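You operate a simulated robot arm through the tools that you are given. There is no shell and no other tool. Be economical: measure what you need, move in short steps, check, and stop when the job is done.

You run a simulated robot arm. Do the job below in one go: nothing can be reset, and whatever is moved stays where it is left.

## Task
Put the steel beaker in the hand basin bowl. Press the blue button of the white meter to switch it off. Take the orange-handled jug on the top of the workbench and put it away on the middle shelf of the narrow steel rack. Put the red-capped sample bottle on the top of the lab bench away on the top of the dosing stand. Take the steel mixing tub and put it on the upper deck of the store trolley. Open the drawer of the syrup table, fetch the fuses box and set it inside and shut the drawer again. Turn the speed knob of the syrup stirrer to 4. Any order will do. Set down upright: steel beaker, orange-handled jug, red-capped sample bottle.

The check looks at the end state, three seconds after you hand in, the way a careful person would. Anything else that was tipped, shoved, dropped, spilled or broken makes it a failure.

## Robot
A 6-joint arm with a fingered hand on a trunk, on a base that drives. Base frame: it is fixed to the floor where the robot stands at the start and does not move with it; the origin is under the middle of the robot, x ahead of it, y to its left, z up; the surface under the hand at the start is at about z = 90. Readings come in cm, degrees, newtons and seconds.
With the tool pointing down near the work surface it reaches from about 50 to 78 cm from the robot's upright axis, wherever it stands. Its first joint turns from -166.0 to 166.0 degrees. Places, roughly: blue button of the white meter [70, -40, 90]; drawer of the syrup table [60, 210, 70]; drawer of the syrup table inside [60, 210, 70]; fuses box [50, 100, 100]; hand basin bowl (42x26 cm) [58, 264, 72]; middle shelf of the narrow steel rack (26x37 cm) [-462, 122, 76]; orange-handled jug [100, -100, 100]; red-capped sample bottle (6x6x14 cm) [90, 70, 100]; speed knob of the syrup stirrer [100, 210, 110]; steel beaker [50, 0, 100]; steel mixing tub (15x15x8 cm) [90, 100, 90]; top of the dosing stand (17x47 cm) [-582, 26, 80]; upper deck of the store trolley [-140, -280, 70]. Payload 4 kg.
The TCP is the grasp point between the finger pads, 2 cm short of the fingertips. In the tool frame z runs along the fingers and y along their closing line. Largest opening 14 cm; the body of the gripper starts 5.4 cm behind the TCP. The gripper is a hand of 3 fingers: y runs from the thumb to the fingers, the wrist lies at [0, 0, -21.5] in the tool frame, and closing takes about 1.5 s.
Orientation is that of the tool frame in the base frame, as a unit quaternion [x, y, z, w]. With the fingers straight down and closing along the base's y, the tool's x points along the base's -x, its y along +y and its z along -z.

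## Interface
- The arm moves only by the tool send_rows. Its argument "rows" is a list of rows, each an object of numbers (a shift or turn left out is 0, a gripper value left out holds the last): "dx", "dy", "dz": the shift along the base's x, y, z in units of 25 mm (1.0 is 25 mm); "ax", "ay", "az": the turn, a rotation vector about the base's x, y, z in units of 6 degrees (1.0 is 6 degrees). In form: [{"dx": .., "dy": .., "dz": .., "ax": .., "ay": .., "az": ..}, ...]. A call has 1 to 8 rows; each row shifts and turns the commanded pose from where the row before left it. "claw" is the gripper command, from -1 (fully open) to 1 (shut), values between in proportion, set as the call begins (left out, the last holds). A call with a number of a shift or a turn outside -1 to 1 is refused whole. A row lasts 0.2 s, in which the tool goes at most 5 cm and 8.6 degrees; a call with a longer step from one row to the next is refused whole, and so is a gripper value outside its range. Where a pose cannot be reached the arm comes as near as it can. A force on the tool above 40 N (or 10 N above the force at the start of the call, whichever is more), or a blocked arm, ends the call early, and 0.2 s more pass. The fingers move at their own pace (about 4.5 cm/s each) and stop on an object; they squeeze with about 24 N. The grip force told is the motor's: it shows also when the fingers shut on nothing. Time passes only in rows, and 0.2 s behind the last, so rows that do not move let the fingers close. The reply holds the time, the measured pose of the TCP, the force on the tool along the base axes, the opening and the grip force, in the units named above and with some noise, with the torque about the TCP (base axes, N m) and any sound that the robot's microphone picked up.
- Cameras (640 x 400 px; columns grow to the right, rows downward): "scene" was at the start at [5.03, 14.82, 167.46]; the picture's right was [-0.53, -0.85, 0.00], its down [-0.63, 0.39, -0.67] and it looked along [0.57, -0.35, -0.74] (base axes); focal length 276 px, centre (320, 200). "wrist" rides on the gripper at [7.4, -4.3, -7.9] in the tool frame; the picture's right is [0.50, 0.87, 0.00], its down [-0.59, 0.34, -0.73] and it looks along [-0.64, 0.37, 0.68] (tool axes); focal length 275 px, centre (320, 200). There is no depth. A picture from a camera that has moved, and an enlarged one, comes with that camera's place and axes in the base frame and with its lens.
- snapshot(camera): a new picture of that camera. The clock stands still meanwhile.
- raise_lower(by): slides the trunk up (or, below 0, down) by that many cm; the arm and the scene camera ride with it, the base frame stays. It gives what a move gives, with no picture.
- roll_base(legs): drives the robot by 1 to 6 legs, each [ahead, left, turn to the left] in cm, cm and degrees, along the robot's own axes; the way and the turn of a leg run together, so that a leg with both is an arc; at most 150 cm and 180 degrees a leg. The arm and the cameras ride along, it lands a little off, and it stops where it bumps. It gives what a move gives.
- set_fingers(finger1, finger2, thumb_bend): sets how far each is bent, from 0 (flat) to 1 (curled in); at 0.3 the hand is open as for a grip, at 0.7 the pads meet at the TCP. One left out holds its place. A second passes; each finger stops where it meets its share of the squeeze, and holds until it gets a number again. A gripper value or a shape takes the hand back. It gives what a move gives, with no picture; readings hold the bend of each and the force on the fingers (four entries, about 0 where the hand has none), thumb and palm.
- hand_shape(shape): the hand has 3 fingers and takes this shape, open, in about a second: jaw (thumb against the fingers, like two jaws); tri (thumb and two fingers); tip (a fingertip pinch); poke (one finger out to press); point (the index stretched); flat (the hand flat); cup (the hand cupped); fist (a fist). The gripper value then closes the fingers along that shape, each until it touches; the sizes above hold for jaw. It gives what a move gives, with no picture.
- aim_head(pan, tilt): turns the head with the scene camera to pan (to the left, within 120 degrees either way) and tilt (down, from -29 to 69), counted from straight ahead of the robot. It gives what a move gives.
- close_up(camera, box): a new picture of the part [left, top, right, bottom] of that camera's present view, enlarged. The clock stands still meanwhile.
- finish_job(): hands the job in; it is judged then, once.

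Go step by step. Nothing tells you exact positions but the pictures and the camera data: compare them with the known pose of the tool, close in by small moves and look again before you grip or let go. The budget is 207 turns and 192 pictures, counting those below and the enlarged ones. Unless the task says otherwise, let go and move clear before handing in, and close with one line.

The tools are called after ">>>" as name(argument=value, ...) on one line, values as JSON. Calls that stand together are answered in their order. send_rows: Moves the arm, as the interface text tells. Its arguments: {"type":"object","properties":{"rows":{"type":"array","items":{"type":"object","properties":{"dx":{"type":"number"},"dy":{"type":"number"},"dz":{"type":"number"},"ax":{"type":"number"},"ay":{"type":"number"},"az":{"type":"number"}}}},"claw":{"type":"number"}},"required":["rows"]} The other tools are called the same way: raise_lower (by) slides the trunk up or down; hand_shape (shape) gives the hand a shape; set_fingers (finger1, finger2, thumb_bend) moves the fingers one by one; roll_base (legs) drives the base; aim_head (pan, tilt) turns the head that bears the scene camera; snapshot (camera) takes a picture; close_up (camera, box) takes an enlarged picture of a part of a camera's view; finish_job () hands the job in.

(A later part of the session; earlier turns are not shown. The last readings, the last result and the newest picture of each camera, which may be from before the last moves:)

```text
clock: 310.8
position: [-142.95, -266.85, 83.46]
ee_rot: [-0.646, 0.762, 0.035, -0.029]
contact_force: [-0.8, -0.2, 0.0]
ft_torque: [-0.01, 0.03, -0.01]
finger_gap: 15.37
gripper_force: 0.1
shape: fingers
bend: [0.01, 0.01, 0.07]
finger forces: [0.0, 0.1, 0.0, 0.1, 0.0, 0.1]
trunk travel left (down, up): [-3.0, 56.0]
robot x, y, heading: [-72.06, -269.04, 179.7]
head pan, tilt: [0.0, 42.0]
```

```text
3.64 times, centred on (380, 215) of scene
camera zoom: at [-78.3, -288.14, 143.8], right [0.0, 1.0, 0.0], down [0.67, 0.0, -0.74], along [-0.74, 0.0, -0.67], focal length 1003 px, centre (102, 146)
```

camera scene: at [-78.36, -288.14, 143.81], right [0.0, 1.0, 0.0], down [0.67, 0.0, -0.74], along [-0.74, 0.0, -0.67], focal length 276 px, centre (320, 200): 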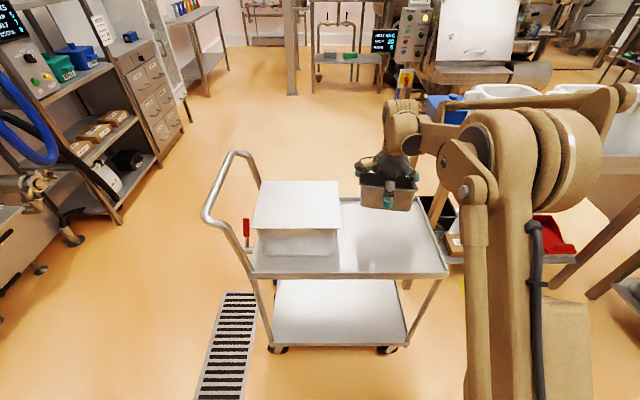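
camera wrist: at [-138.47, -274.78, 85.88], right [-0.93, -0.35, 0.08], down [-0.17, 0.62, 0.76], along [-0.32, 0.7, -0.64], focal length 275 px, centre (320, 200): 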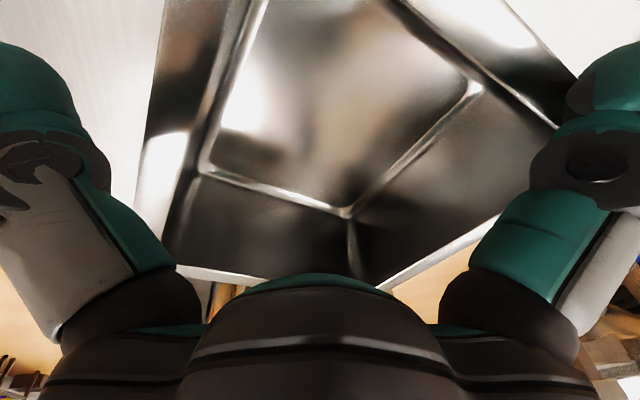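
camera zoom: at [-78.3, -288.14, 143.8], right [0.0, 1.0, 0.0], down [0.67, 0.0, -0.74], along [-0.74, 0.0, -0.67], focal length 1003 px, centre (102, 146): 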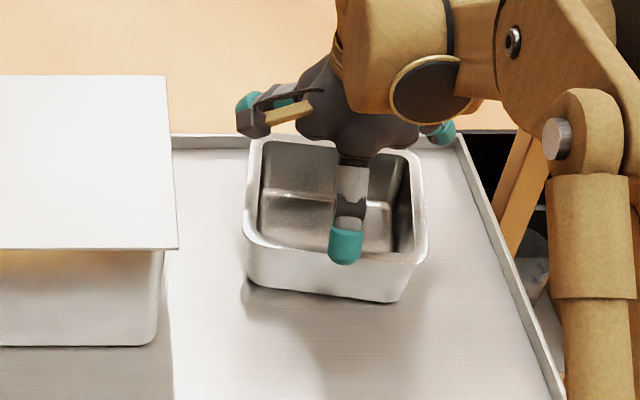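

The tub rests on the trolley's upper deck. Rising, straightening the hand, and heading back to the workbench for the jug.

>>> raise_lower(by=40)

>>> send_rows(rows=[{"ay": -0.8, "dx": 1, "dz": 0.5}, {"dx": 1, "dz": 0.5}, {"dx": 1, "dz": 0.5}, {"dx": 1, "dz": 0.5}, {"dx": 1, "dz": 0.5}, {"dx": 1, "dz": 0.5}, {"dx": 1}, {}], claw=-1)

>>> roll_base(legs=[[-46, 0, 0], [0, 0, 90], [-150, 0, 0], [-14, 0, 0], [0, 0, 90]])

>>> aim_head(pan=0, tilt=35)

>>> snapshot(camera="scene")

```text
clock: 314.6
position: [-143.14, -266.76, 123.32]
ee_rot: [-0.646, 0.762, 0.036, -0.03]
contact_force: [-0.4, 0.4, -0.4]
ft_torque: [0.03, -0.01, 0.0]
finger_gap: 15.37
gripper_force: 0.1
shape: fingers
bend: [0.01, 0.01, 0.07]
finger forces: [0.0, 0.1, 0.0, 0.0, 0.0, 0.0]
trunk travel left (down, up): [-43.0, 16.0]
robot x, y, heading: [-72.28, -269.25, 180.0]
head pan, tilt: [0.0, 42.0]
```

```text
clock: 316.4
position: [-125.56, -267.11, 131.12]
ee_rot: [-0.648, 0.762, 0.008, 0.002]
contact_force: [-0.3, 1.1, -1.4]
ft_torque: [-0.01, -0.02, 0.03]
finger_gap: 13.99
gripper_force: 0.0
shape: jaw
bend: [0.3, 0.3, 0.3]
finger forces: [0.0, 0.1, 0.0, 0.0, 0.1, 0.0]
trunk travel left (down, up): [-43.0, 16.0]
robot x, y, heading: [-72.52, -269.2, 180.0]
head pan, tilt: [0.0, 42.0]
```

```text
clock: 334.8
position: [21.36, -101.02, 130.97]
ee_rot: [0.748, 0.663, -0.002, 0.008]
contact_force: [1.1, -0.1, 0.8]
ft_torque: [-0.03, 0.02, -0.01]
finger_gap: 13.98
gripper_force: 0.1
shape: jaw
bend: [0.3, 0.3, 0.3]
finger forces: [0.1, 0.0, 0.1, 0.1, 0.0, 0.0]
trunk travel left (down, up): [-43.0, 16.0]
robot x, y, heading: [-32.01, -101.44, 2.4]
head pan, tilt: [0.0, 42.0]
```

```text
clock: 335.5
position: [21.35, -101.09, 131.14]
ee_rot: [0.748, 0.664, -0.002, 0.008]
contact_force: [0.2, 0.4, 0.3]
ft_torque: [0.01, 0.01, -0.05]
finger_gap: 13.99
gripper_force: 0.0
shape: jaw
bend: [0.3, 0.3, 0.3]
finger forces: [0.0, 0.0, 0.0, 0.0, 0.1, 0.1]
trunk travel left (down, up): [-43.0, 16.0]
robot x, y, heading: [-31.92, -101.24, 2.3]
head pan, tilt: [0.0, 35.0]
```

```text
49 pictures are left
camera scene: at [-25.61, -82.06, 184.85], right [0.04, -1.0, 0.0], down [-0.57, -0.02, -0.82], along [0.82, 0.03, -0.57], focal length 276 px, centre (320, 200)
```

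scene: 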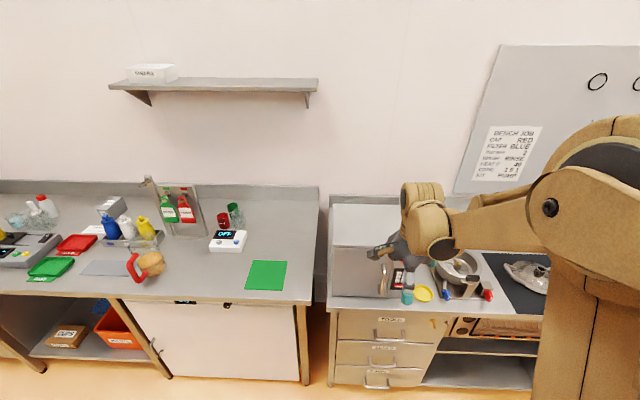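

>>> close_up(camera="scene", box=[320, 180, 560, 330])

>>> snapshot(camera="wrist")

```text
2.67 times, centred on (440, 255) of scene
camera zoom: at [-25.61, -82.06, 184.85], right [0.04, -1.0, 0.0], down [-0.57, -0.02, -0.82], along [0.82, 0.03, -0.57], focal length 736 px, centre (0, 53)
```

zoom: 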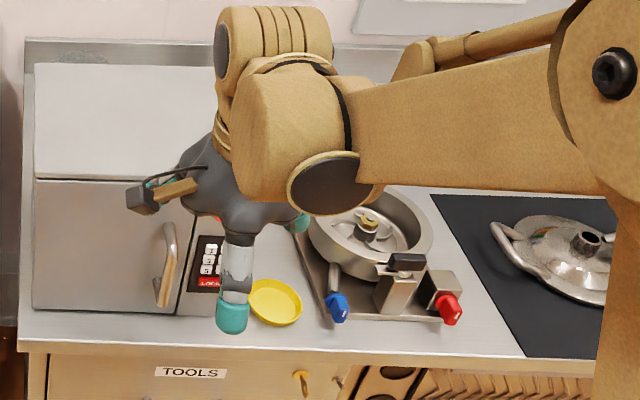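

```text
47 pictures are left
camera wrist: at [17.94, -93.13, 138.89], right [0.92, 0.39, 0.0], down [0.26, -0.61, 0.75], along [0.29, -0.69, -0.67], focal length 275 px, centre (320, 200)
```

wrist: 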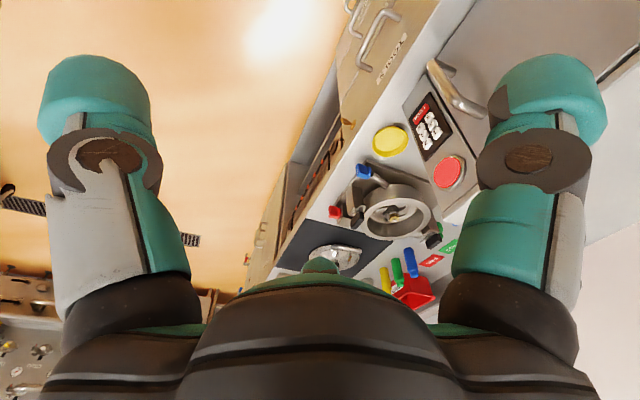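

The jug must be hidden behind the oven on the workbench. I'll shift left to look behind it.

>>> roll_base(legs=[[30, 52, -2.4]])

>>> aim_head(pan=-35, tilt=40)

>>> snapshot(camera="scene")

```text
clock: 338.9
position: [51.38, -50.4, 131.03]
ee_rot: [0.761, 0.648, -0.003, 0.009]
contact_force: [0.8, 0.5, 0.1]
ft_torque: [0.01, 0.0, 0.01]
finger_gap: 14.01
gripper_force: 0.1
shape: jaw
bend: [0.3, 0.3, 0.3]
finger forces: [0.0, 0.1, 0.0, 0.1, 0.1, 0.0]
trunk travel left (down, up): [-43.0, 16.0]
robot x, y, heading: [-1.84, -48.57, 0.2]
head pan, tilt: [0.0, 35.0]
```

```text
clock: 339.9
position: [51.24, -50.55, 131.0]
ee_rot: [0.761, 0.648, -0.002, 0.007]
contact_force: [0.9, 0.4, -0.6]
ft_torque: [-0.03, 0.0, -0.01]
finger_gap: 13.94
gripper_force: 0.1
shape: jaw
bend: [0.3, 0.3, 0.3]
finger forces: [0.1, 0.0, 0.0, 0.0, 0.0, 0.1]
trunk travel left (down, up): [-43.0, 16.0]
robot x, y, heading: [-2.47, -48.26, 0.1]
head pan, tilt: [-35.0, 40.0]
```

```text
46 pictures are left
camera scene: at [3.29, -34.38, 184.1], right [-0.57, -0.82, 0.0], down [-0.53, 0.37, -0.77], along [0.63, -0.44, -0.64], focal length 276 px, centre (320, 200)
```

scene: 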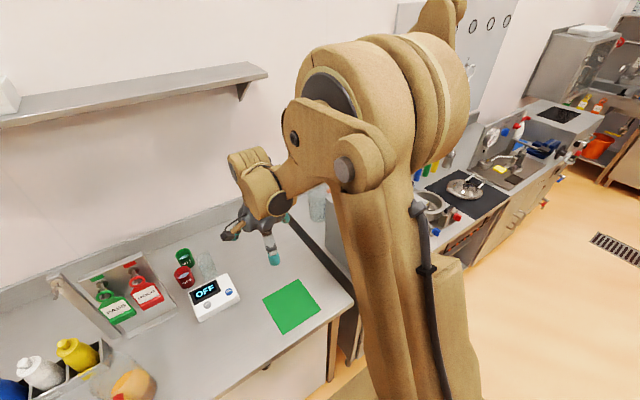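

>>> close_up(camera="scene", box=[285, 170, 365, 230])

```text
6.67 times, centred on (325, 200) of scene
camera zoom: at [3.29, -34.38, 184.1], right [-0.57, -0.82, 0.0], down [-0.53, 0.37, -0.77], along [0.63, -0.44, -0.64], focal length 1839 px, centre (287, 200)
```

zoom: 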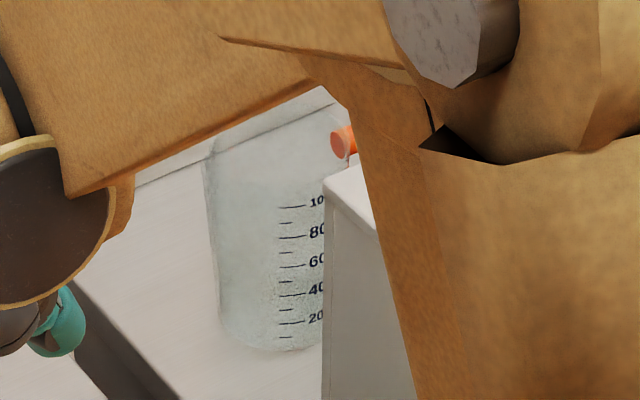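

The jug stands behind the oven at about (83.5,-90), ~20 cm tall, handle toward -y. I'll come closer, rotate the hand so the fingers avoid the handle, and move over it at height.

>>> roll_base(legs=[[11, -22, 0]])

>>> send_rows(rows=[{"az": 1, "dx": 0.9, "dy": -0.8}, {"az": 1, "dx": 0.9, "dy": -0.8}, {"az": 1, "dx": 0.9, "dy": -0.8}, {"az": 1, "dx": 0.9, "dy": -0.8}, {"az": 1, "dx": 0.9, "dy": -0.8}, {"az": 1, "dx": 0.9, "dy": -0.8}, {"az": 0.5, "dx": 0.9, "dy": -0.8}, {"dx": 0.9, "dy": -0.8}])

>>> snapshot(camera="wrist")

>>> snapshot(camera="scene")

```text
clock: 341.8
position: [62.71, -73.27, 130.85]
ee_rot: [0.763, 0.646, -0.003, 0.008]
contact_force: [0.2, -0.1, 0.3]
ft_torque: [0.03, 0.0, 0.01]
finger_gap: 14.01
gripper_force: 0.0
shape: jaw
bend: [0.3, 0.3, 0.3]
finger forces: [0.0, 0.1, 0.0, 0.0, 0.1, 0.0]
trunk travel left (down, up): [-43.0, 16.0]
robot x, y, heading: [9.29, -71.02, -0.4]
head pan, tilt: [-35.0, 40.0]
```

```text
clock: 343.6
position: [81.1, -89.24, 131.17]
ee_rot: [0.505, 0.863, 0.001, 0.008]
contact_force: [-0.2, -0.4, -0.9]
ft_torque: [0.03, 0.0, 0.01]
finger_gap: 14.01
gripper_force: 0.1
shape: jaw
bend: [0.3, 0.3, 0.3]
finger forces: [0.0, 0.0, 0.1, 0.0, 0.0, 0.1]
trunk travel left (down, up): [-43.0, 16.0]
robot x, y, heading: [9.75, -70.72, -0.4]
head pan, tilt: [-35.0, 40.0]
```

```text
44 pictures are left
camera wrist: at [73.55, -84.89, 139.11], right [0.51, 0.86, 0.0], down [0.57, -0.34, 0.74], along [0.64, -0.38, -0.67], focal length 275 px, centre (320, 200)
```

wrist: 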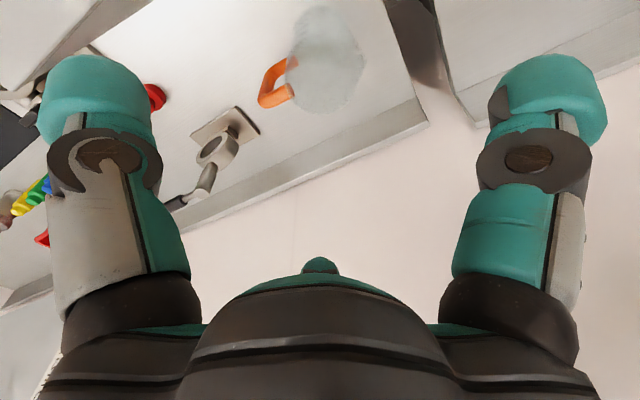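

```text
43 pictures are left
camera scene: at [14.91, -57.03, 184.1], right [-0.58, -0.82, 0.0], down [-0.53, 0.37, -0.77], along [0.62, -0.44, -0.64], focal length 276 px, centre (320, 200)
```

scene: 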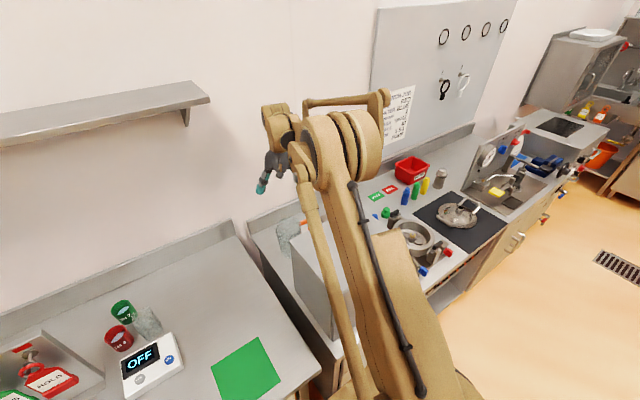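

Good overhead view: jug centre about (86,-91), handle pointing -y, and the fingers straddle it. Centring and lowering part-way.

>>> send_rows(rows=[{"dx": 0.7, "dy": -0.3}, {"dx": 0.7, "dy": -0.3}, {"dx": 0.6, "dy": -0.2}, {"dz": -0.9}, {"dz": -0.9}, {"dz": -0.9}, {}])

>>> snapshot(camera="wrist")

```text
clock: 345.2
position: [85.49, -91.25, 124.18]
ee_rot: [0.504, 0.864, 0.0, 0.008]
contact_force: [-0.1, 0.3, 0.4]
ft_torque: [-0.01, 0.0, 0.0]
finger_gap: 14.0
gripper_force: 0.1
shape: jaw
bend: [0.3, 0.3, 0.3]
finger forces: [0.0, 0.0, 0.0, 0.1, 0.0, 0.0]
trunk travel left (down, up): [-43.0, 16.0]
robot x, y, heading: [9.32, -70.87, 0.0]
head pan, tilt: [-35.0, 40.0]
```

```text
42 pictures are left
camera wrist: at [77.94, -86.82, 132.04], right [0.51, 0.86, 0.0], down [0.57, -0.34, 0.75], along [0.64, -0.38, -0.67], focal length 275 px, centre (320, 200)
```

wrist: 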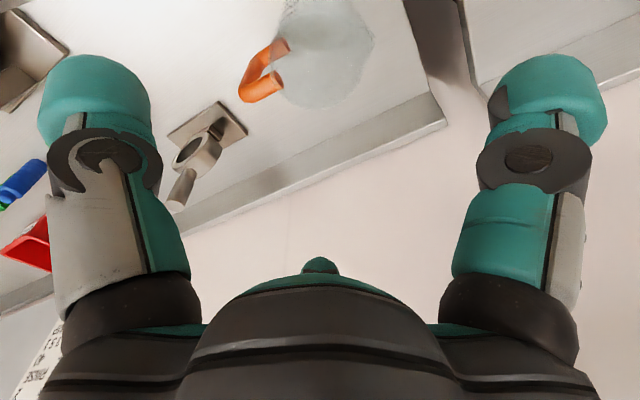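

>>> send_rows(rows=[{"dx": 0.5, "dz": -1}, {"dz": -1}, {"dz": -1}, {"dz": -1}, {}])

>>> snapshot(camera="wrist")

>>> close_up(camera="scene", box=[240, 150, 340, 270])

```text
clock: 346.4
position: [87.12, -91.28, 114.27]
ee_rot: [0.504, 0.864, 0.0, 0.009]
contact_force: [0.8, 0.0, -0.2]
ft_torque: [0.01, -0.05, 0.02]
finger_gap: 13.98
gripper_force: 0.1
shape: jaw
bend: [0.3, 0.3, 0.3]
finger forces: [0.1, 0.0, 0.0, 0.0, 0.0, 0.0]
trunk travel left (down, up): [-43.0, 16.0]
robot x, y, heading: [9.52, -70.93, -0.5]
head pan, tilt: [-35.0, 40.0]
```

```text
41 pictures are left
camera wrist: at [79.59, -86.87, 122.2], right [0.51, 0.86, 0.0], down [0.57, -0.34, 0.75], along [0.64, -0.38, -0.67], focal length 275 px, centre (320, 200)
```

wrist: 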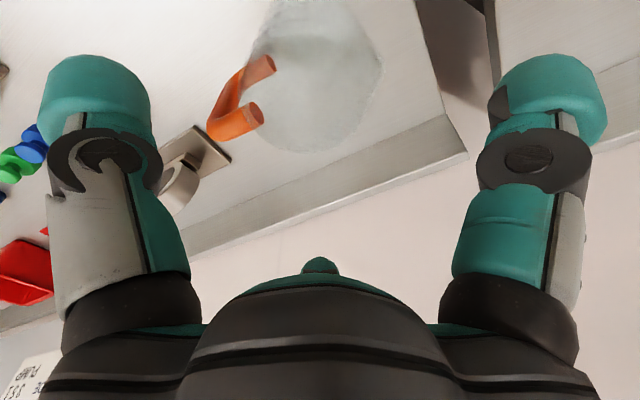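

```text
3.33 times, centred on (290, 210) of scene
camera zoom: at [14.73, -56.92, 184.1], right [-0.58, -0.82, 0.0], down [-0.53, 0.37, -0.77], along [0.63, -0.44, -0.64], focal length 920 px, centre (420, 167)
```

zoom: 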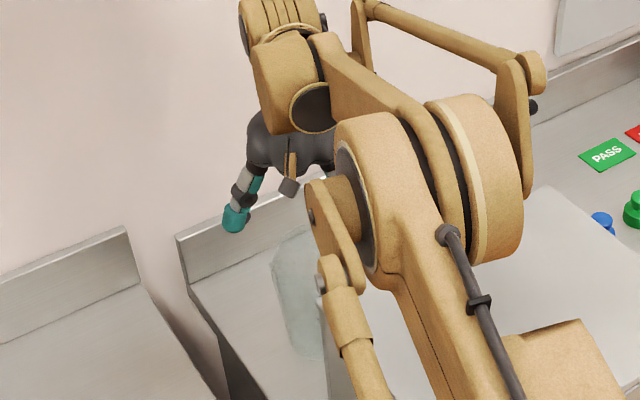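

The rim is at z≈102.5 with the centre nearer (89,-92). Edging the base 3 cm forward and centring above it.

>>> roll_base(legs=[[3, 0, 0]])

>>> send_rows(rows=[{"dx": -0.5, "dy": -0.2}, {"dz": -1}, {"dz": -0.6}, {}])

>>> snapshot(camera="wrist")

```text
clock: 347.2
position: [90.22, -91.25, 114.36]
ee_rot: [0.505, 0.863, -0.001, 0.008]
contact_force: [0.6, -0.3, -0.3]
ft_torque: [-0.01, 0.04, 0.03]
finger_gap: 14.0
gripper_force: 0.1
shape: jaw
bend: [0.3, 0.3, 0.3]
finger forces: [0.0, 0.0, 0.1, 0.1, 0.0, 0.0]
trunk travel left (down, up): [-43.0, 16.0]
robot x, y, heading: [12.15, -70.86, -0.2]
head pan, tilt: [-35.0, 40.0]
```

```text
clock: 348.2
position: [88.98, -91.79, 110.3]
ee_rot: [0.503, 0.864, 0.0, 0.008]
contact_force: [0.3, 0.8, -0.8]
ft_torque: [-0.03, 0.0, -0.01]
finger_gap: 13.99
gripper_force: 0.1
shape: jaw
bend: [0.3, 0.3, 0.3]
finger forces: [0.0, 0.0, 0.1, 0.1, 0.0, 0.1]
trunk travel left (down, up): [-43.0, 16.0]
robot x, y, heading: [12.46, -71.16, -0.3]
head pan, tilt: [-35.0, 40.0]
```

```text
39 pictures are left
camera wrist: at [81.42, -87.35, 118.1], right [0.51, 0.86, 0.0], down [0.57, -0.34, 0.75], along [0.64, -0.38, -0.67], focal length 275 px, centre (320, 200)
```

wrist: 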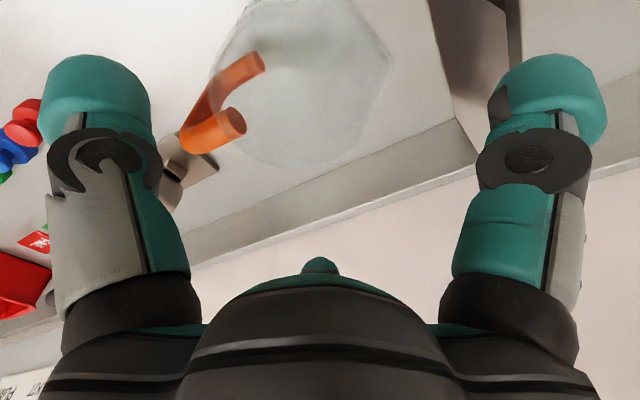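

Centred within half a cm; the handle sits between thumb and a finger. Descending and gripping.

>>> send_rows(rows=[{"dx": -0.15, "dy": -0.15, "dz": -0.9}, {"dz": -0.9}, {"dz": -0.9}, {"dz": -0.7}, {}])

>>> send_rows(rows=[{}, {}, {}, {}, {}, {}, {}], claw=1)

>>> snapshot(camera="wrist")

```text
clock: 349.4
position: [85.11, -91.17, 104.34]
ee_rot: [0.504, 0.864, 0.0, 0.007]
contact_force: [-0.6, 0.3, 0.3]
ft_torque: [0.01, 0.01, -0.01]
finger_gap: 13.99
gripper_force: 0.1
shape: jaw
bend: [0.3, 0.3, 0.3]
finger forces: [0.0, 0.0, 0.0, 0.1, 0.0, 0.0]
out of reach, approached as far as the arm can: row 1, 2, 3, 4
trunk travel left (down, up): [-43.0, 16.0]
robot x, y, heading: [12.07, -71.18, -0.3]
head pan, tilt: [-35.0, 40.0]
```

```text
clock: 351.0
position: [85.03, -91.11, 104.32]
ee_rot: [0.504, 0.864, -0.001, 0.009]
contact_force: [0.1, 0.7, 2.5]
ft_torque: [0.02, 0.01, -0.02]
finger_gap: 1.47
gripper_force: 0.1
shape: jaw
bend: [0.58, 0.72, 0.51]
finger forces: [2.7, 0.0, 0.0, 0.0, 0.0, 0.1]
trunk travel left (down, up): [-43.0, 16.0]
robot x, y, heading: [12.23, -70.92, -0.4]
head pan, tilt: [-35.0, 40.0]
```

```text
38 pictures are left
camera wrist: at [77.57, -86.64, 112.18], right [0.51, 0.86, 0.0], down [0.57, -0.34, 0.75], along [0.64, -0.38, -0.67], focal length 275 px, centre (320, 200)
```

wrist: 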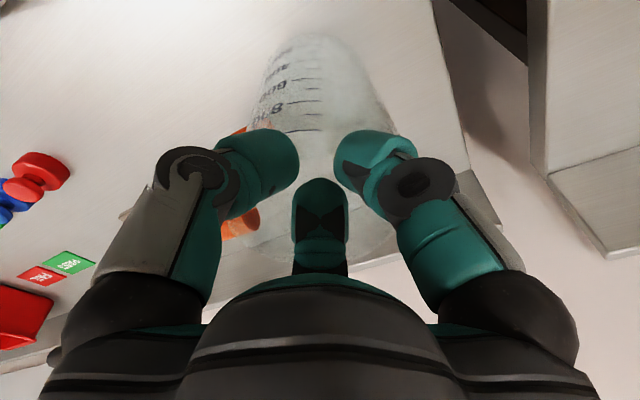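

Out of reach shifted the hand, and it closed on nothing. Re-opening, rising, moving the base 4 cm closer and lowering the trunk a bit.

>>> send_rows(rows=[{}, {}, {}, {}, {}, {}, {}], claw=-1)

>>> send_rows(rows=[{"dz": 1}, {"dz": 1}, {"dz": 1}, {}])

>>> roll_base(legs=[[4.5, 0, 0]])

>>> raise_lower(by=-4)

>>> snapshot(camera="wrist")

```text
clock: 352.6
position: [85.17, -91.03, 104.26]
ee_rot: [0.503, 0.864, 0.0, 0.009]
contact_force: [-0.1, 0.6, 0.8]
ft_torque: [-0.01, 0.0, -0.02]
finger_gap: 13.96
gripper_force: 0.2
shape: jaw
bend: [0.3, 0.3, 0.3]
finger forces: [0.0, 0.0, 0.0, 0.0, 0.0, 0.0]
trunk travel left (down, up): [-43.0, 16.0]
robot x, y, heading: [11.99, -71.14, -0.3]
head pan, tilt: [-35.0, 40.0]
```

```text
clock: 353.6
position: [84.94, -91.03, 111.94]
ee_rot: [0.504, 0.863, 0.0, 0.009]
contact_force: [1.3, -0.4, 0.1]
ft_torque: [0.01, -0.04, -0.01]
finger_gap: 14.02
gripper_force: 0.1
shape: jaw
bend: [0.3, 0.3, 0.3]
finger forces: [0.0, 0.1, 0.0, 0.0, 0.0, 0.0]
trunk travel left (down, up): [-43.0, 16.0]
robot x, y, heading: [12.38, -71.01, 0.0]
head pan, tilt: [-35.0, 40.0]
```

```text
clock: 354.5
position: [89.53, -91.11, 111.89]
ee_rot: [0.504, 0.864, -0.001, 0.008]
contact_force: [1.3, 0.0, -0.9]
ft_torque: [0.01, 0.06, -0.04]
finger_gap: 13.98
gripper_force: 0.0
shape: jaw
bend: [0.3, 0.3, 0.3]
finger forces: [0.0, 0.1, 0.0, 0.0, 0.0, 0.0]
trunk travel left (down, up): [-43.0, 16.0]
robot x, y, heading: [16.56, -70.64, -0.5]
head pan, tilt: [-35.0, 40.0]
```

```text
clock: 355.3
position: [89.27, -91.2, 107.95]
ee_rot: [0.505, 0.863, 0.0, 0.008]
contact_force: [0.2, 0.4, 0.2]
ft_torque: [0.01, 0.0, -0.02]
finger_gap: 13.97
gripper_force: 0.0
shape: jaw
bend: [0.3, 0.3, 0.3]
finger forces: [0.1, 0.0, 0.1, 0.1, 0.0, 0.0]
trunk travel left (down, up): [-39.0, 20.0]
robot x, y, heading: [16.59, -71.06, -0.7]
head pan, tilt: [-35.0, 40.0]
```

```text
37 pictures are left
camera wrist: at [81.74, -86.77, 115.82], right [0.51, 0.86, 0.0], down [0.57, -0.34, 0.75], along [0.64, -0.38, -0.67], focal length 275 px, centre (320, 200)
```

wrist: 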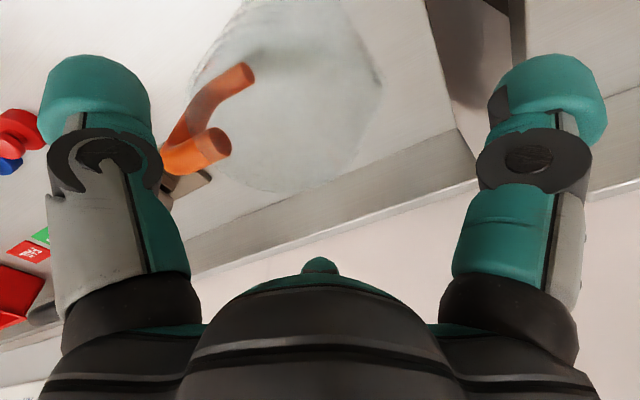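

>>> send_rows(rows=[{"dx": -0.5, "dy": -0.4}, {"dz": -0.9}, {"dz": -0.9}, {"dz": -0.9}, {}])

>>> snapshot(camera="wrist")

```text
clock: 356.5
position: [87.86, -92.21, 101.22]
ee_rot: [0.505, 0.863, 0.0, 0.009]
contact_force: [-0.3, 0.0, 0.0]
ft_torque: [-0.01, -0.02, -0.01]
finger_gap: 13.98
gripper_force: 0.1
shape: jaw
bend: [0.3, 0.3, 0.3]
finger forces: [0.0, 0.0, 0.0, 0.0, 0.0, 0.0]
trunk travel left (down, up): [-39.0, 20.0]
robot x, y, heading: [16.35, -70.75, -0.6]
head pan, tilt: [-35.0, 40.0]
```

```text
36 pictures are left
camera wrist: at [80.38, -87.81, 109.11], right [0.51, 0.86, 0.0], down [0.57, -0.34, 0.75], along [0.64, -0.38, -0.67], focal length 275 px, centre (320, 200)
```

wrist: 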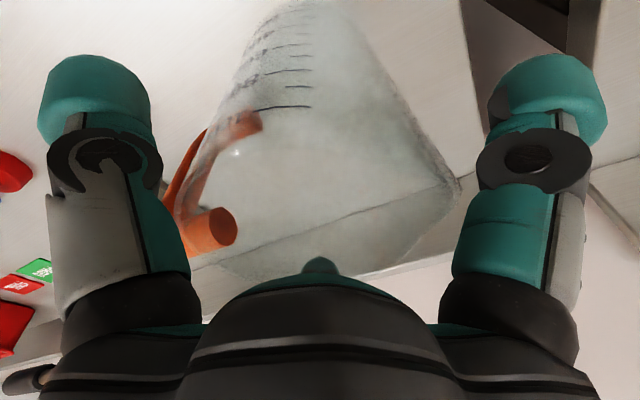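

The jug is between the fingers. Closing.

>>> send_rows(rows=[{}, {}, {}, {}, {}, {}, {}], claw=1)

>>> send_rows(rows=[{"dz": 0.3}, {"dz": 0.5}, {"dz": 0.6}, {}])

>>> snapshot(camera="wrist")

```text
clock: 358.1
position: [87.97, -92.24, 101.28]
ee_rot: [0.504, 0.863, 0.0, 0.008]
contact_force: [-0.1, 0.1, -0.7]
ft_torque: [0.03, -0.01, -0.04]
finger_gap: 8.86
gripper_force: 24.5
shape: jaw
bend: [0.35, 0.27, 0.26]
finger forces: [20.9, 21.6, 0.0, 0.0, 21.6, 0.0]
trunk travel left (down, up): [-39.0, 20.0]
robot x, y, heading: [16.63, -71.11, -0.3]
head pan, tilt: [-35.0, 40.0]
```

```text
clock: 359.1
position: [88.15, -92.17, 104.64]
ee_rot: [0.505, 0.863, 0.001, 0.008]
contact_force: [0.0, -0.3, -1.8]
ft_torque: [0.08, -0.03, -0.01]
finger_gap: 8.86
gripper_force: 23.6
shape: jaw
bend: [0.35, 0.27, 0.26]
finger forces: [20.8, 21.6, 0.0, 0.0, 21.5, 0.0]
trunk travel left (down, up): [-39.0, 20.0]
robot x, y, heading: [16.56, -70.7, -0.6]
head pan, tilt: [-35.0, 40.0]
```

```text
35 pictures are left
camera wrist: at [80.62, -87.69, 112.46], right [0.51, 0.86, 0.0], down [0.57, -0.34, 0.75], along [0.64, -0.38, -0.67], focal length 275 px, centre (320, 200)
```

wrist: 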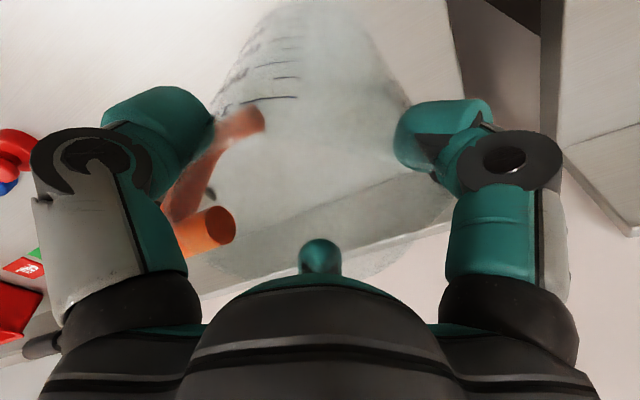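

The jug is held. Lifting high over the oven, backing out, and then turning toward the far side of the room.

>>> raise_lower(by=20)

>>> send_rows(rows=[{"dz": 0.9, "dx": -0.2}, {"dz": 0.9, "dx": -0.2}, {"dz": 0.9, "dx": -0.2}, {"dz": 0.9, "dx": -0.2}, {"dz": 0.6}, {}])

>>> roll_base(legs=[[-65, 0, 0.5], [0, 150, 0], [0, 30, 0], [0, 0, 180]])

>>> aim_head(pan=0, tilt=18)

>>> snapshot(camera="scene")

```text
clock: 361.3
position: [88.19, -92.06, 124.49]
ee_rot: [0.504, 0.864, 0.0, 0.009]
contact_force: [0.8, -0.7, -0.5]
ft_torque: [0.06, -0.04, -0.01]
finger_gap: 8.87
gripper_force: 24.2
shape: jaw
bend: [0.35, 0.27, 0.26]
finger forces: [20.8, 21.5, 0.0, 0.0, 21.6, 0.0]
trunk travel left (down, up): [-59.0, 0.0]
robot x, y, heading: [16.36, -71.23, -0.3]
head pan, tilt: [-35.0, 40.0]
```

```text
clock: 362.7
position: [86.28, -92.2, 135.14]
ee_rot: [0.505, 0.863, 0.0, 0.009]
contact_force: [-0.1, -0.5, -1.5]
ft_torque: [0.08, -0.01, 0.02]
finger_gap: 8.89
gripper_force: 24.3
shape: jaw
bend: [0.35, 0.27, 0.26]
finger forces: [20.8, 21.7, 0.0, 0.1, 21.6, 0.0]
trunk travel left (down, up): [-59.0, 0.0]
robot x, y, heading: [16.5, -70.83, 0.0]
head pan, tilt: [-35.0, 40.0]
```

```text
clock: 382.1
position: [-115.82, 141.21, 135.12]
ee_rot: [0.831, -0.557, -0.009, 0.0]
contact_force: [-0.2, -0.4, -1.7]
ft_torque: [-0.09, -0.01, -0.02]
finger_gap: 8.75
gripper_force: 23.9
shape: jaw
bend: [0.35, 0.27, 0.27]
finger forces: [19.5, 22.3, 0.0, 0.0, 20.6, 0.0]
trunk travel left (down, up): [-59.0, 0.0]
robot x, y, heading: [-49.81, 111.82, 172.5]
head pan, tilt: [-35.0, 40.0]
```

```text
clock: 383.1
position: [-115.9, 141.3, 135.12]
ee_rot: [0.83, -0.557, -0.008, -0.001]
contact_force: [-0.2, 0.0, -1.3]
ft_torque: [-0.08, 0.0, -0.04]
finger_gap: 8.76
gripper_force: 23.6
shape: jaw
bend: [0.35, 0.27, 0.27]
finger forces: [19.6, 22.3, 0.1, 0.0, 20.7, 0.0]
trunk travel left (down, up): [-59.0, 0.0]
robot x, y, heading: [-49.28, 111.86, 172.6]
head pan, tilt: [0.0, 18.0]
```

```text
34 pictures are left
camera scene: at [-58.94, 93.85, 203.56], right [0.13, 0.99, 0.0], down [0.31, -0.04, -0.95], along [-0.94, 0.12, -0.31], focal length 276 px, centre (320, 200)
```

scene: 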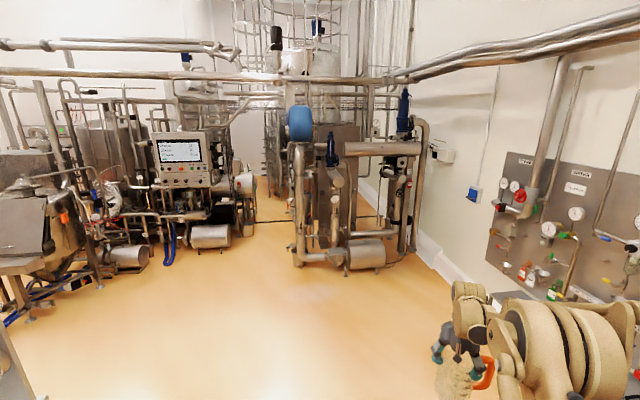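

I see machines on the far side with a passage near y≈55 leading past a pipe skid. The rack (-462,122) should be behind the skid. Driving closer to look.

>>> roll_base(legs=[[0, 0, 7.5], [125, 27, 0], [115, 27, 0]])

>>> aim_head(pan=-10, tilt=25)

>>> snapshot(camera="scene")

```text
clock: 395.9
position: [-362.7, 78.67, 135.04]
ee_rot: [0.863, -0.505, -0.007, 0.0]
contact_force: [-0.2, 0.8, -1.5]
ft_torque: [-0.07, -0.01, 0.01]
finger_gap: 8.78
gripper_force: 24.0
shape: jaw
bend: [0.35, 0.27, 0.27]
finger forces: [19.6, 22.4, 0.1, 0.1, 20.6, 0.0]
trunk travel left (down, up): [-59.0, 0.0]
robot x, y, heading: [-293.23, 57.33, 179.3]
head pan, tilt: [0.0, 18.0]
```

```text
clock: 396.6
position: [-362.65, 78.81, 135.15]
ee_rot: [0.863, -0.506, -0.008, -0.001]
contact_force: [0.6, 0.4, -2.0]
ft_torque: [-0.08, -0.06, 0.02]
finger_gap: 8.74
gripper_force: 23.5
shape: jaw
bend: [0.35, 0.27, 0.27]
finger forces: [19.6, 22.3, 0.0, 0.0, 20.7, 0.0]
trunk travel left (down, up): [-59.0, 0.0]
robot x, y, heading: [-293.52, 57.33, 179.5]
head pan, tilt: [-10.0, 25.0]
```

```text
33 pictures are left
camera scene: at [-300.19, 40.11, 202.43], right [0.18, 0.98, 0.0], down [0.42, -0.08, -0.91], along [-0.89, 0.16, -0.42], focal length 276 px, centre (320, 200)
```

scene: 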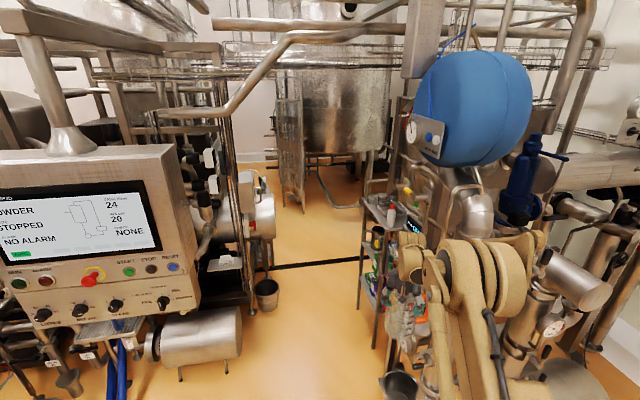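

The narrow rack is visible at the right of the passage. I'll centre the arm ahead of me, lower a bit, and advance to near the rack.

>>> send_rows(rows=[{"dx": 0.5, "dy": -1}, {"dx": 0.5, "dy": -1}, {"dx": 0.5, "dy": -1}, {"dx": 0.5, "dy": -1}, {"dx": 0.5, "dy": -1}, {"dx": 0.5, "dy": -1}, {"dx": 0.5, "dy": -1}, {"dx": 0.5, "dy": -1}])

>>> raise_lower(by=-20)

>>> roll_base(legs=[[120, 8, 0.5]])

>>> aim_head(pan=-55, tilt=35)

>>> snapshot(camera="scene")

```text
clock: 398.4
position: [-352.77, 58.54, 135.08]
ee_rot: [0.862, -0.506, -0.009, 0.0]
contact_force: [-0.7, 0.0, -1.6]
ft_torque: [-0.02, -0.01, 0.0]
finger_gap: 8.76
gripper_force: 23.5
shape: jaw
bend: [0.35, 0.27, 0.27]
finger forces: [20.0, 23.7, 0.0, 0.0, 20.5, 0.1]
trunk travel left (down, up): [-59.0, 0.0]
robot x, y, heading: [-293.24, 56.88, 179.4]
head pan, tilt: [-10.0, 25.0]
```

```text
clock: 400.6
position: [-352.84, 58.66, 115.14]
ee_rot: [0.862, -0.506, -0.009, 0.0]
contact_force: [-0.5, -0.4, -2.0]
ft_torque: [-0.09, 0.03, -0.03]
finger_gap: 8.73
gripper_force: 23.6
shape: jaw
bend: [0.35, 0.27, 0.27]
finger forces: [19.9, 23.6, 0.0, 0.0, 20.4, 0.0]
trunk travel left (down, up): [-39.0, 20.0]
robot x, y, heading: [-292.97, 57.23, 179.7]
head pan, tilt: [-10.0, 25.0]
```

```text
clock: 406.8
position: [-473.75, 48.16, 115.16]
ee_rot: [0.87, -0.492, -0.008, 0.0]
contact_force: [0.1, -0.2, -1.8]
ft_torque: [-0.07, -0.01, 0.03]
finger_gap: 8.74
gripper_force: 24.0
shape: jaw
bend: [0.35, 0.27, 0.27]
finger forces: [19.8, 23.7, 0.1, 0.1, 20.4, 0.0]
trunk travel left (down, up): [-39.0, 20.0]
robot x, y, heading: [-414.06, 49.06, -178.9]
head pan, tilt: [-10.0, 25.0]
```

```text
clock: 407.9
position: [-473.69, 48.12, 115.05]
ee_rot: [0.871, -0.492, -0.008, 0.001]
contact_force: [0.9, -0.3, -2.0]
ft_torque: [-0.04, -0.01, 0.01]
finger_gap: 8.73
gripper_force: 24.1
shape: jaw
bend: [0.35, 0.27, 0.27]
finger forces: [19.8, 23.7, 0.1, 0.0, 20.3, 0.2]
trunk travel left (down, up): [-39.0, 20.0]
robot x, y, heading: [-413.96, 48.63, -178.6]
head pan, tilt: [-55.0, 35.0]
```

```text
32 pictures are left
camera scene: at [-416.54, 36.84, 180.85], right [0.81, 0.59, 0.0], down [0.34, -0.46, -0.82], along [-0.49, 0.66, -0.57], focal length 276 px, centre (320, 200)
```

scene: 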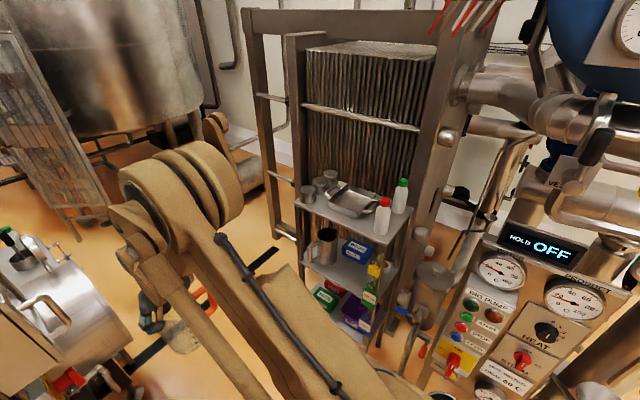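

>>> close_up(camera="scene", box=[280, 160, 430, 340])

```text
2.22 times, centred on (355, 250) of scene
camera zoom: at [-416.54, 36.84, 180.85], right [0.81, 0.59, 0.0], down [0.34, -0.46, -0.82], along [-0.49, 0.66, -0.57], focal length 613 px, centre (242, 89)
```

zoom: 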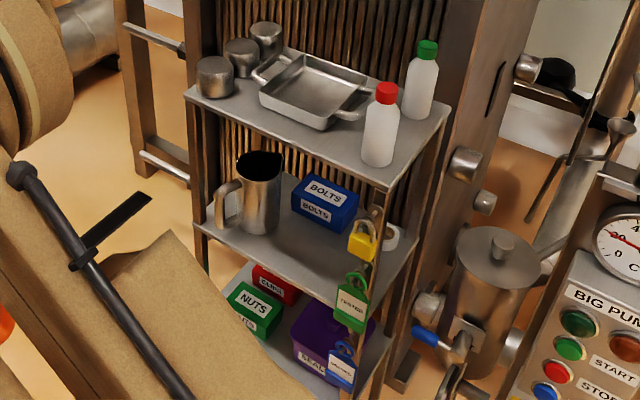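

The rack's middle shelf has free space front-right, but it sits under the top shelf, so the jug must be gripped from the side. Checking the dosing stand ahead for a place to re-grip.

>>> aim_head(pan=12, tilt=32)

>>> snapshot(camera="scene")

```text
clock: 409.2
position: [-473.57, 47.95, 114.94]
ee_rot: [0.87, -0.492, -0.007, 0.001]
contact_force: [0.0, 0.7, -1.1]
ft_torque: [-0.09, 0.0, -0.01]
finger_gap: 8.74
gripper_force: 23.6
shape: jaw
bend: [0.35, 0.27, 0.27]
finger forces: [19.8, 23.8, 0.0, 0.1, 20.4, 0.1]
trunk travel left (down, up): [-39.0, 20.0]
robot x, y, heading: [-413.78, 48.75, -178.4]
head pan, tilt: [12.0, 32.0]
```

```text
30 pictures are left
camera scene: at [-420.05, 27.69, 181.31], right [-0.23, 0.97, 0.0], down [0.52, 0.12, -0.85], along [-0.83, -0.19, -0.53], focal length 276 px, centre (320, 200)
```

scene: 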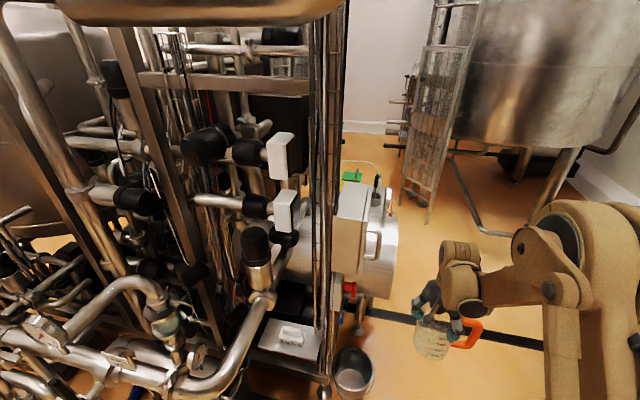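

The dosing stand is crowded with pipes, so I'll go back and re-grip on the lab bench: the plan is to set the jug down there with its handle toward me and then carry it by the handle with a horizontal hand. Driving back.

>>> roll_base(legs=[[-120, -8, -1.4], [-115, -27, 0], [-125, -27, 0], [0, 0, 180], [0, -92, 0]])

```text
clock: 439.2
position: [19.38, 43.71, 115.07]
ee_rot: [0.426, 0.905, 0.002, 0.008]
contact_force: [-0.2, 1.3, -1.8]
ft_torque: [0.07, 0.02, -0.02]
finger_gap: 8.63
gripper_force: 24.2
shape: jaw
bend: [0.35, 0.27, 0.27]
finger forces: [19.7, 23.1, 0.1, 0.0, 19.5, 0.0]
trunk travel left (down, up): [-39.0, 20.0]
robot x, y, heading: [-39.71, 34.22, 9.4]
head pan, tilt: [12.0, 32.0]
```

>>> raise_lower(by=14)

>>> roll_base(legs=[[0, 0, -9.4], [36, -12, 0]])

>>> send_rows(rows=[{"dy": -1, "az": -1}, {"dy": -1, "az": -1}, {"dy": -1, "az": -1}, {"dy": -1, "az": -1}, {"dy": -1, "az": -1}, {"dy": -1, "az": -1}, {"dy": -1, "az": -1}, {"dy": -1, "az": -1}])

>>> send_rows(rows=[{"dy": -1, "az": -1}, {"dy": -1, "az": -0.4}, {"dy": -1}, {"dy": -1}, {"dy": -1}, {"dy": -1}, {"dy": -1}, {"dy": -1}])

```text
clock: 440.9
position: [19.22, 43.82, 129.01]
ee_rot: [0.427, 0.904, 0.001, 0.008]
contact_force: [-0.8, -0.8, -0.8]
ft_torque: [0.07, 0.0, -0.01]
finger_gap: 8.63
gripper_force: 23.6
shape: jaw
bend: [0.35, 0.27, 0.27]
finger forces: [19.7, 23.0, 0.1, 0.1, 19.5, 0.0]
trunk travel left (down, up): [-53.0, 6.0]
robot x, y, heading: [-39.48, 34.44, 9.6]
head pan, tilt: [12.0, 32.0]
```

```text
clock: 444.0
position: [56.68, 20.93, 129.17]
ee_rot: [0.504, 0.864, 0.001, 0.009]
contact_force: [0.3, 0.8, -1.9]
ft_torque: [0.07, 0.04, -0.01]
finger_gap: 8.62
gripper_force: 23.9
shape: jaw
bend: [0.35, 0.27, 0.27]
finger forces: [19.6, 23.1, 0.0, 0.0, 19.6, 0.0]
trunk travel left (down, up): [-53.0, 6.0]
robot x, y, heading: [-3.5, 21.9, -0.5]
head pan, tilt: [12.0, 32.0]
```

```text
clock: 445.8
position: [56.47, 0.72, 129.04]
ee_rot: [0.812, 0.584, -0.004, 0.007]
contact_force: [-0.4, -0.7, -1.4]
ft_torque: [0.06, -0.06, 0.0]
finger_gap: 8.58
gripper_force: 23.7
shape: jaw
bend: [0.35, 0.27, 0.27]
finger forces: [19.8, 23.1, 0.1, 0.1, 19.5, 0.1]
trunk travel left (down, up): [-53.0, 6.0]
robot x, y, heading: [-3.02, 21.94, -0.4]
head pan, tilt: [12.0, 32.0]
```

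```text
clock: 447.6
position: [56.3, -19.15, 129.04]
ee_rot: [0.852, 0.523, -0.004, 0.007]
contact_force: [0.5, -0.4, -1.3]
ft_torque: [0.02, -0.03, -0.01]
finger_gap: 8.63
gripper_force: 24.1
shape: jaw
bend: [0.35, 0.27, 0.27]
finger forces: [19.8, 23.2, 0.0, 0.1, 19.4, 0.0]
trunk travel left (down, up): [-53.0, 6.0]
robot x, y, heading: [-3.32, 22.05, -0.4]
head pan, tilt: [12.0, 32.0]
```

>>> send_rows(rows=[{"dx": -0.6, "dy": -0.9}, {"dx": -0.6, "dy": -0.9}, {"dx": -0.5, "dy": -0.9}, {"dy": -0.9}, {"dy": -0.9}, {}])

>>> raise_lower(by=-20)

>>> aim_head(pan=-30, tilt=45)

>>> snapshot(camera="scene")

```text
clock: 449.0
position: [52.14, -30.06, 129.12]
ee_rot: [0.852, 0.523, -0.004, 0.007]
contact_force: [-0.1, 0.3, -2.5]
ft_torque: [0.07, -0.07, 0.01]
finger_gap: 8.61
gripper_force: 24.7
shape: jaw
bend: [0.35, 0.27, 0.27]
finger forces: [19.8, 23.3, 0.0, 0.1, 19.3, 0.0]
trunk travel left (down, up): [-53.0, 6.0]
robot x, y, heading: [-3.0, 21.94, -0.1]
head pan, tilt: [12.0, 32.0]
```

```text
clock: 451.1
position: [52.21, -30.12, 109.08]
ee_rot: [0.852, 0.524, -0.004, 0.007]
contact_force: [0.8, 0.3, -0.7]
ft_torque: [0.07, -0.05, -0.01]
finger_gap: 8.59
gripper_force: 24.0
shape: jaw
bend: [0.35, 0.27, 0.27]
finger forces: [19.9, 23.3, 0.1, 0.1, 19.5, 0.1]
trunk travel left (down, up): [-33.0, 26.0]
robot x, y, heading: [-3.01, 21.97, -0.4]
head pan, tilt: [12.0, 32.0]
```

```text
clock: 452.2
position: [52.22, -30.14, 109.15]
ee_rot: [0.852, 0.523, -0.004, 0.007]
contact_force: [0.5, -0.1, -2.1]
ft_torque: [0.05, -0.02, 0.01]
finger_gap: 8.6
gripper_force: 23.8
shape: jaw
bend: [0.35, 0.27, 0.27]
finger forces: [19.9, 23.3, 0.0, 0.0, 19.3, 0.0]
trunk travel left (down, up): [-33.0, 26.0]
robot x, y, heading: [-3.06, 21.92, -0.2]
head pan, tilt: [-30.0, 45.0]
```

```text
29 pictures are left
camera scene: at [2.34, 36.79, 173.38], right [-0.5, -0.86, 0.0], down [-0.61, 0.36, -0.71], along [0.61, -0.36, -0.71], focal length 276 px, centre (320, 200)
```

scene: 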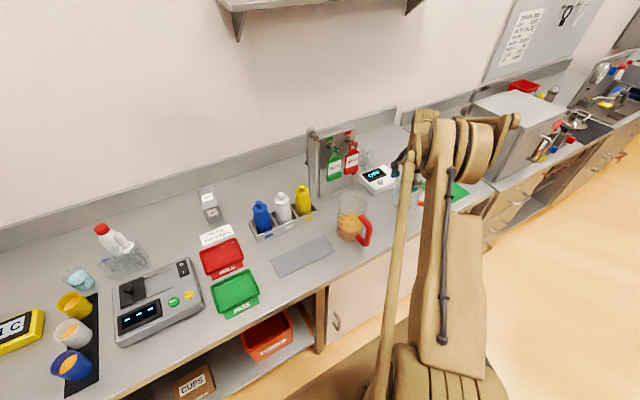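

The bench area in front of the meter is clear. Lowering the jug to the bench.

>>> send_rows(rows=[{"dz": -0.8}, {"dz": -0.8}, {"dz": -0.6}, {"dz": -0.4}, {"dz": -0.15}, {"dz": -0.1}, {"dz": -0.1}, {"dz": -0.1}])

```text
clock: 453.0
position: [52.39, -29.89, 104.77]
ee_rot: [0.852, 0.524, -0.003, 0.009]
contact_force: [0.8, 2.7, 27.5]
ft_torque: [-0.28, 0.22, 0.0]
finger_gap: 8.4
gripper_force: 24.2
shape: jaw
bend: [0.35, 0.24, 0.27]
finger forces: [22.6, 24.5, 0.1, 0.0, 22.2, 0.0]
trunk travel left (down, up): [-33.0, 26.0]
robot x, y, heading: [-3.23, 22.21, -0.2]
head pan, tilt: [-30.0, 45.0]
stopped in row 3: the force on the tool passed its limit at 42 N (the readings are from after the stop); the commanded pose is now the measured one
```

>>> close_up(camera="scene", box=[350, 130, 470, 230])

>>> snapshot(camera="wrist")

```text
4.00 times, centred on (410, 180) of scene
camera zoom: at [2.08, 37.01, 173.39], right [-0.5, -0.86, 0.0], down [-0.61, 0.35, -0.71], along [0.61, -0.36, -0.71], focal length 1104 px, centre (-40, 280)
```

zoom: 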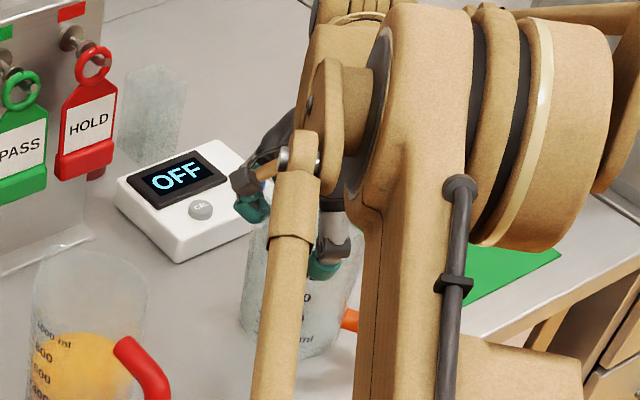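

```text
27 pictures are left
camera wrist: at [51.8, -21.2, 112.51], right [1.0, 0.06, 0.0], down [0.04, -0.66, 0.75], along [0.04, -0.75, -0.66], focal length 275 px, centre (320, 200)
```

wrist: 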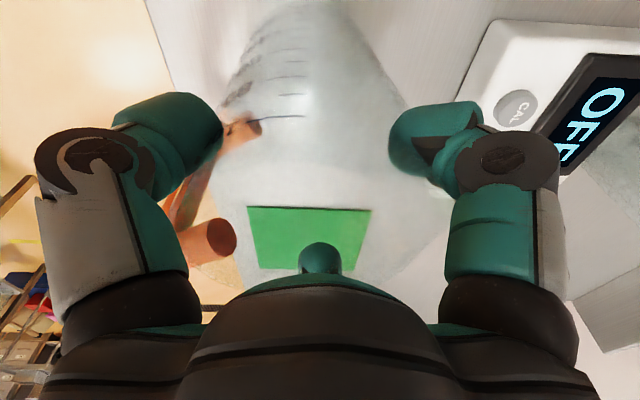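

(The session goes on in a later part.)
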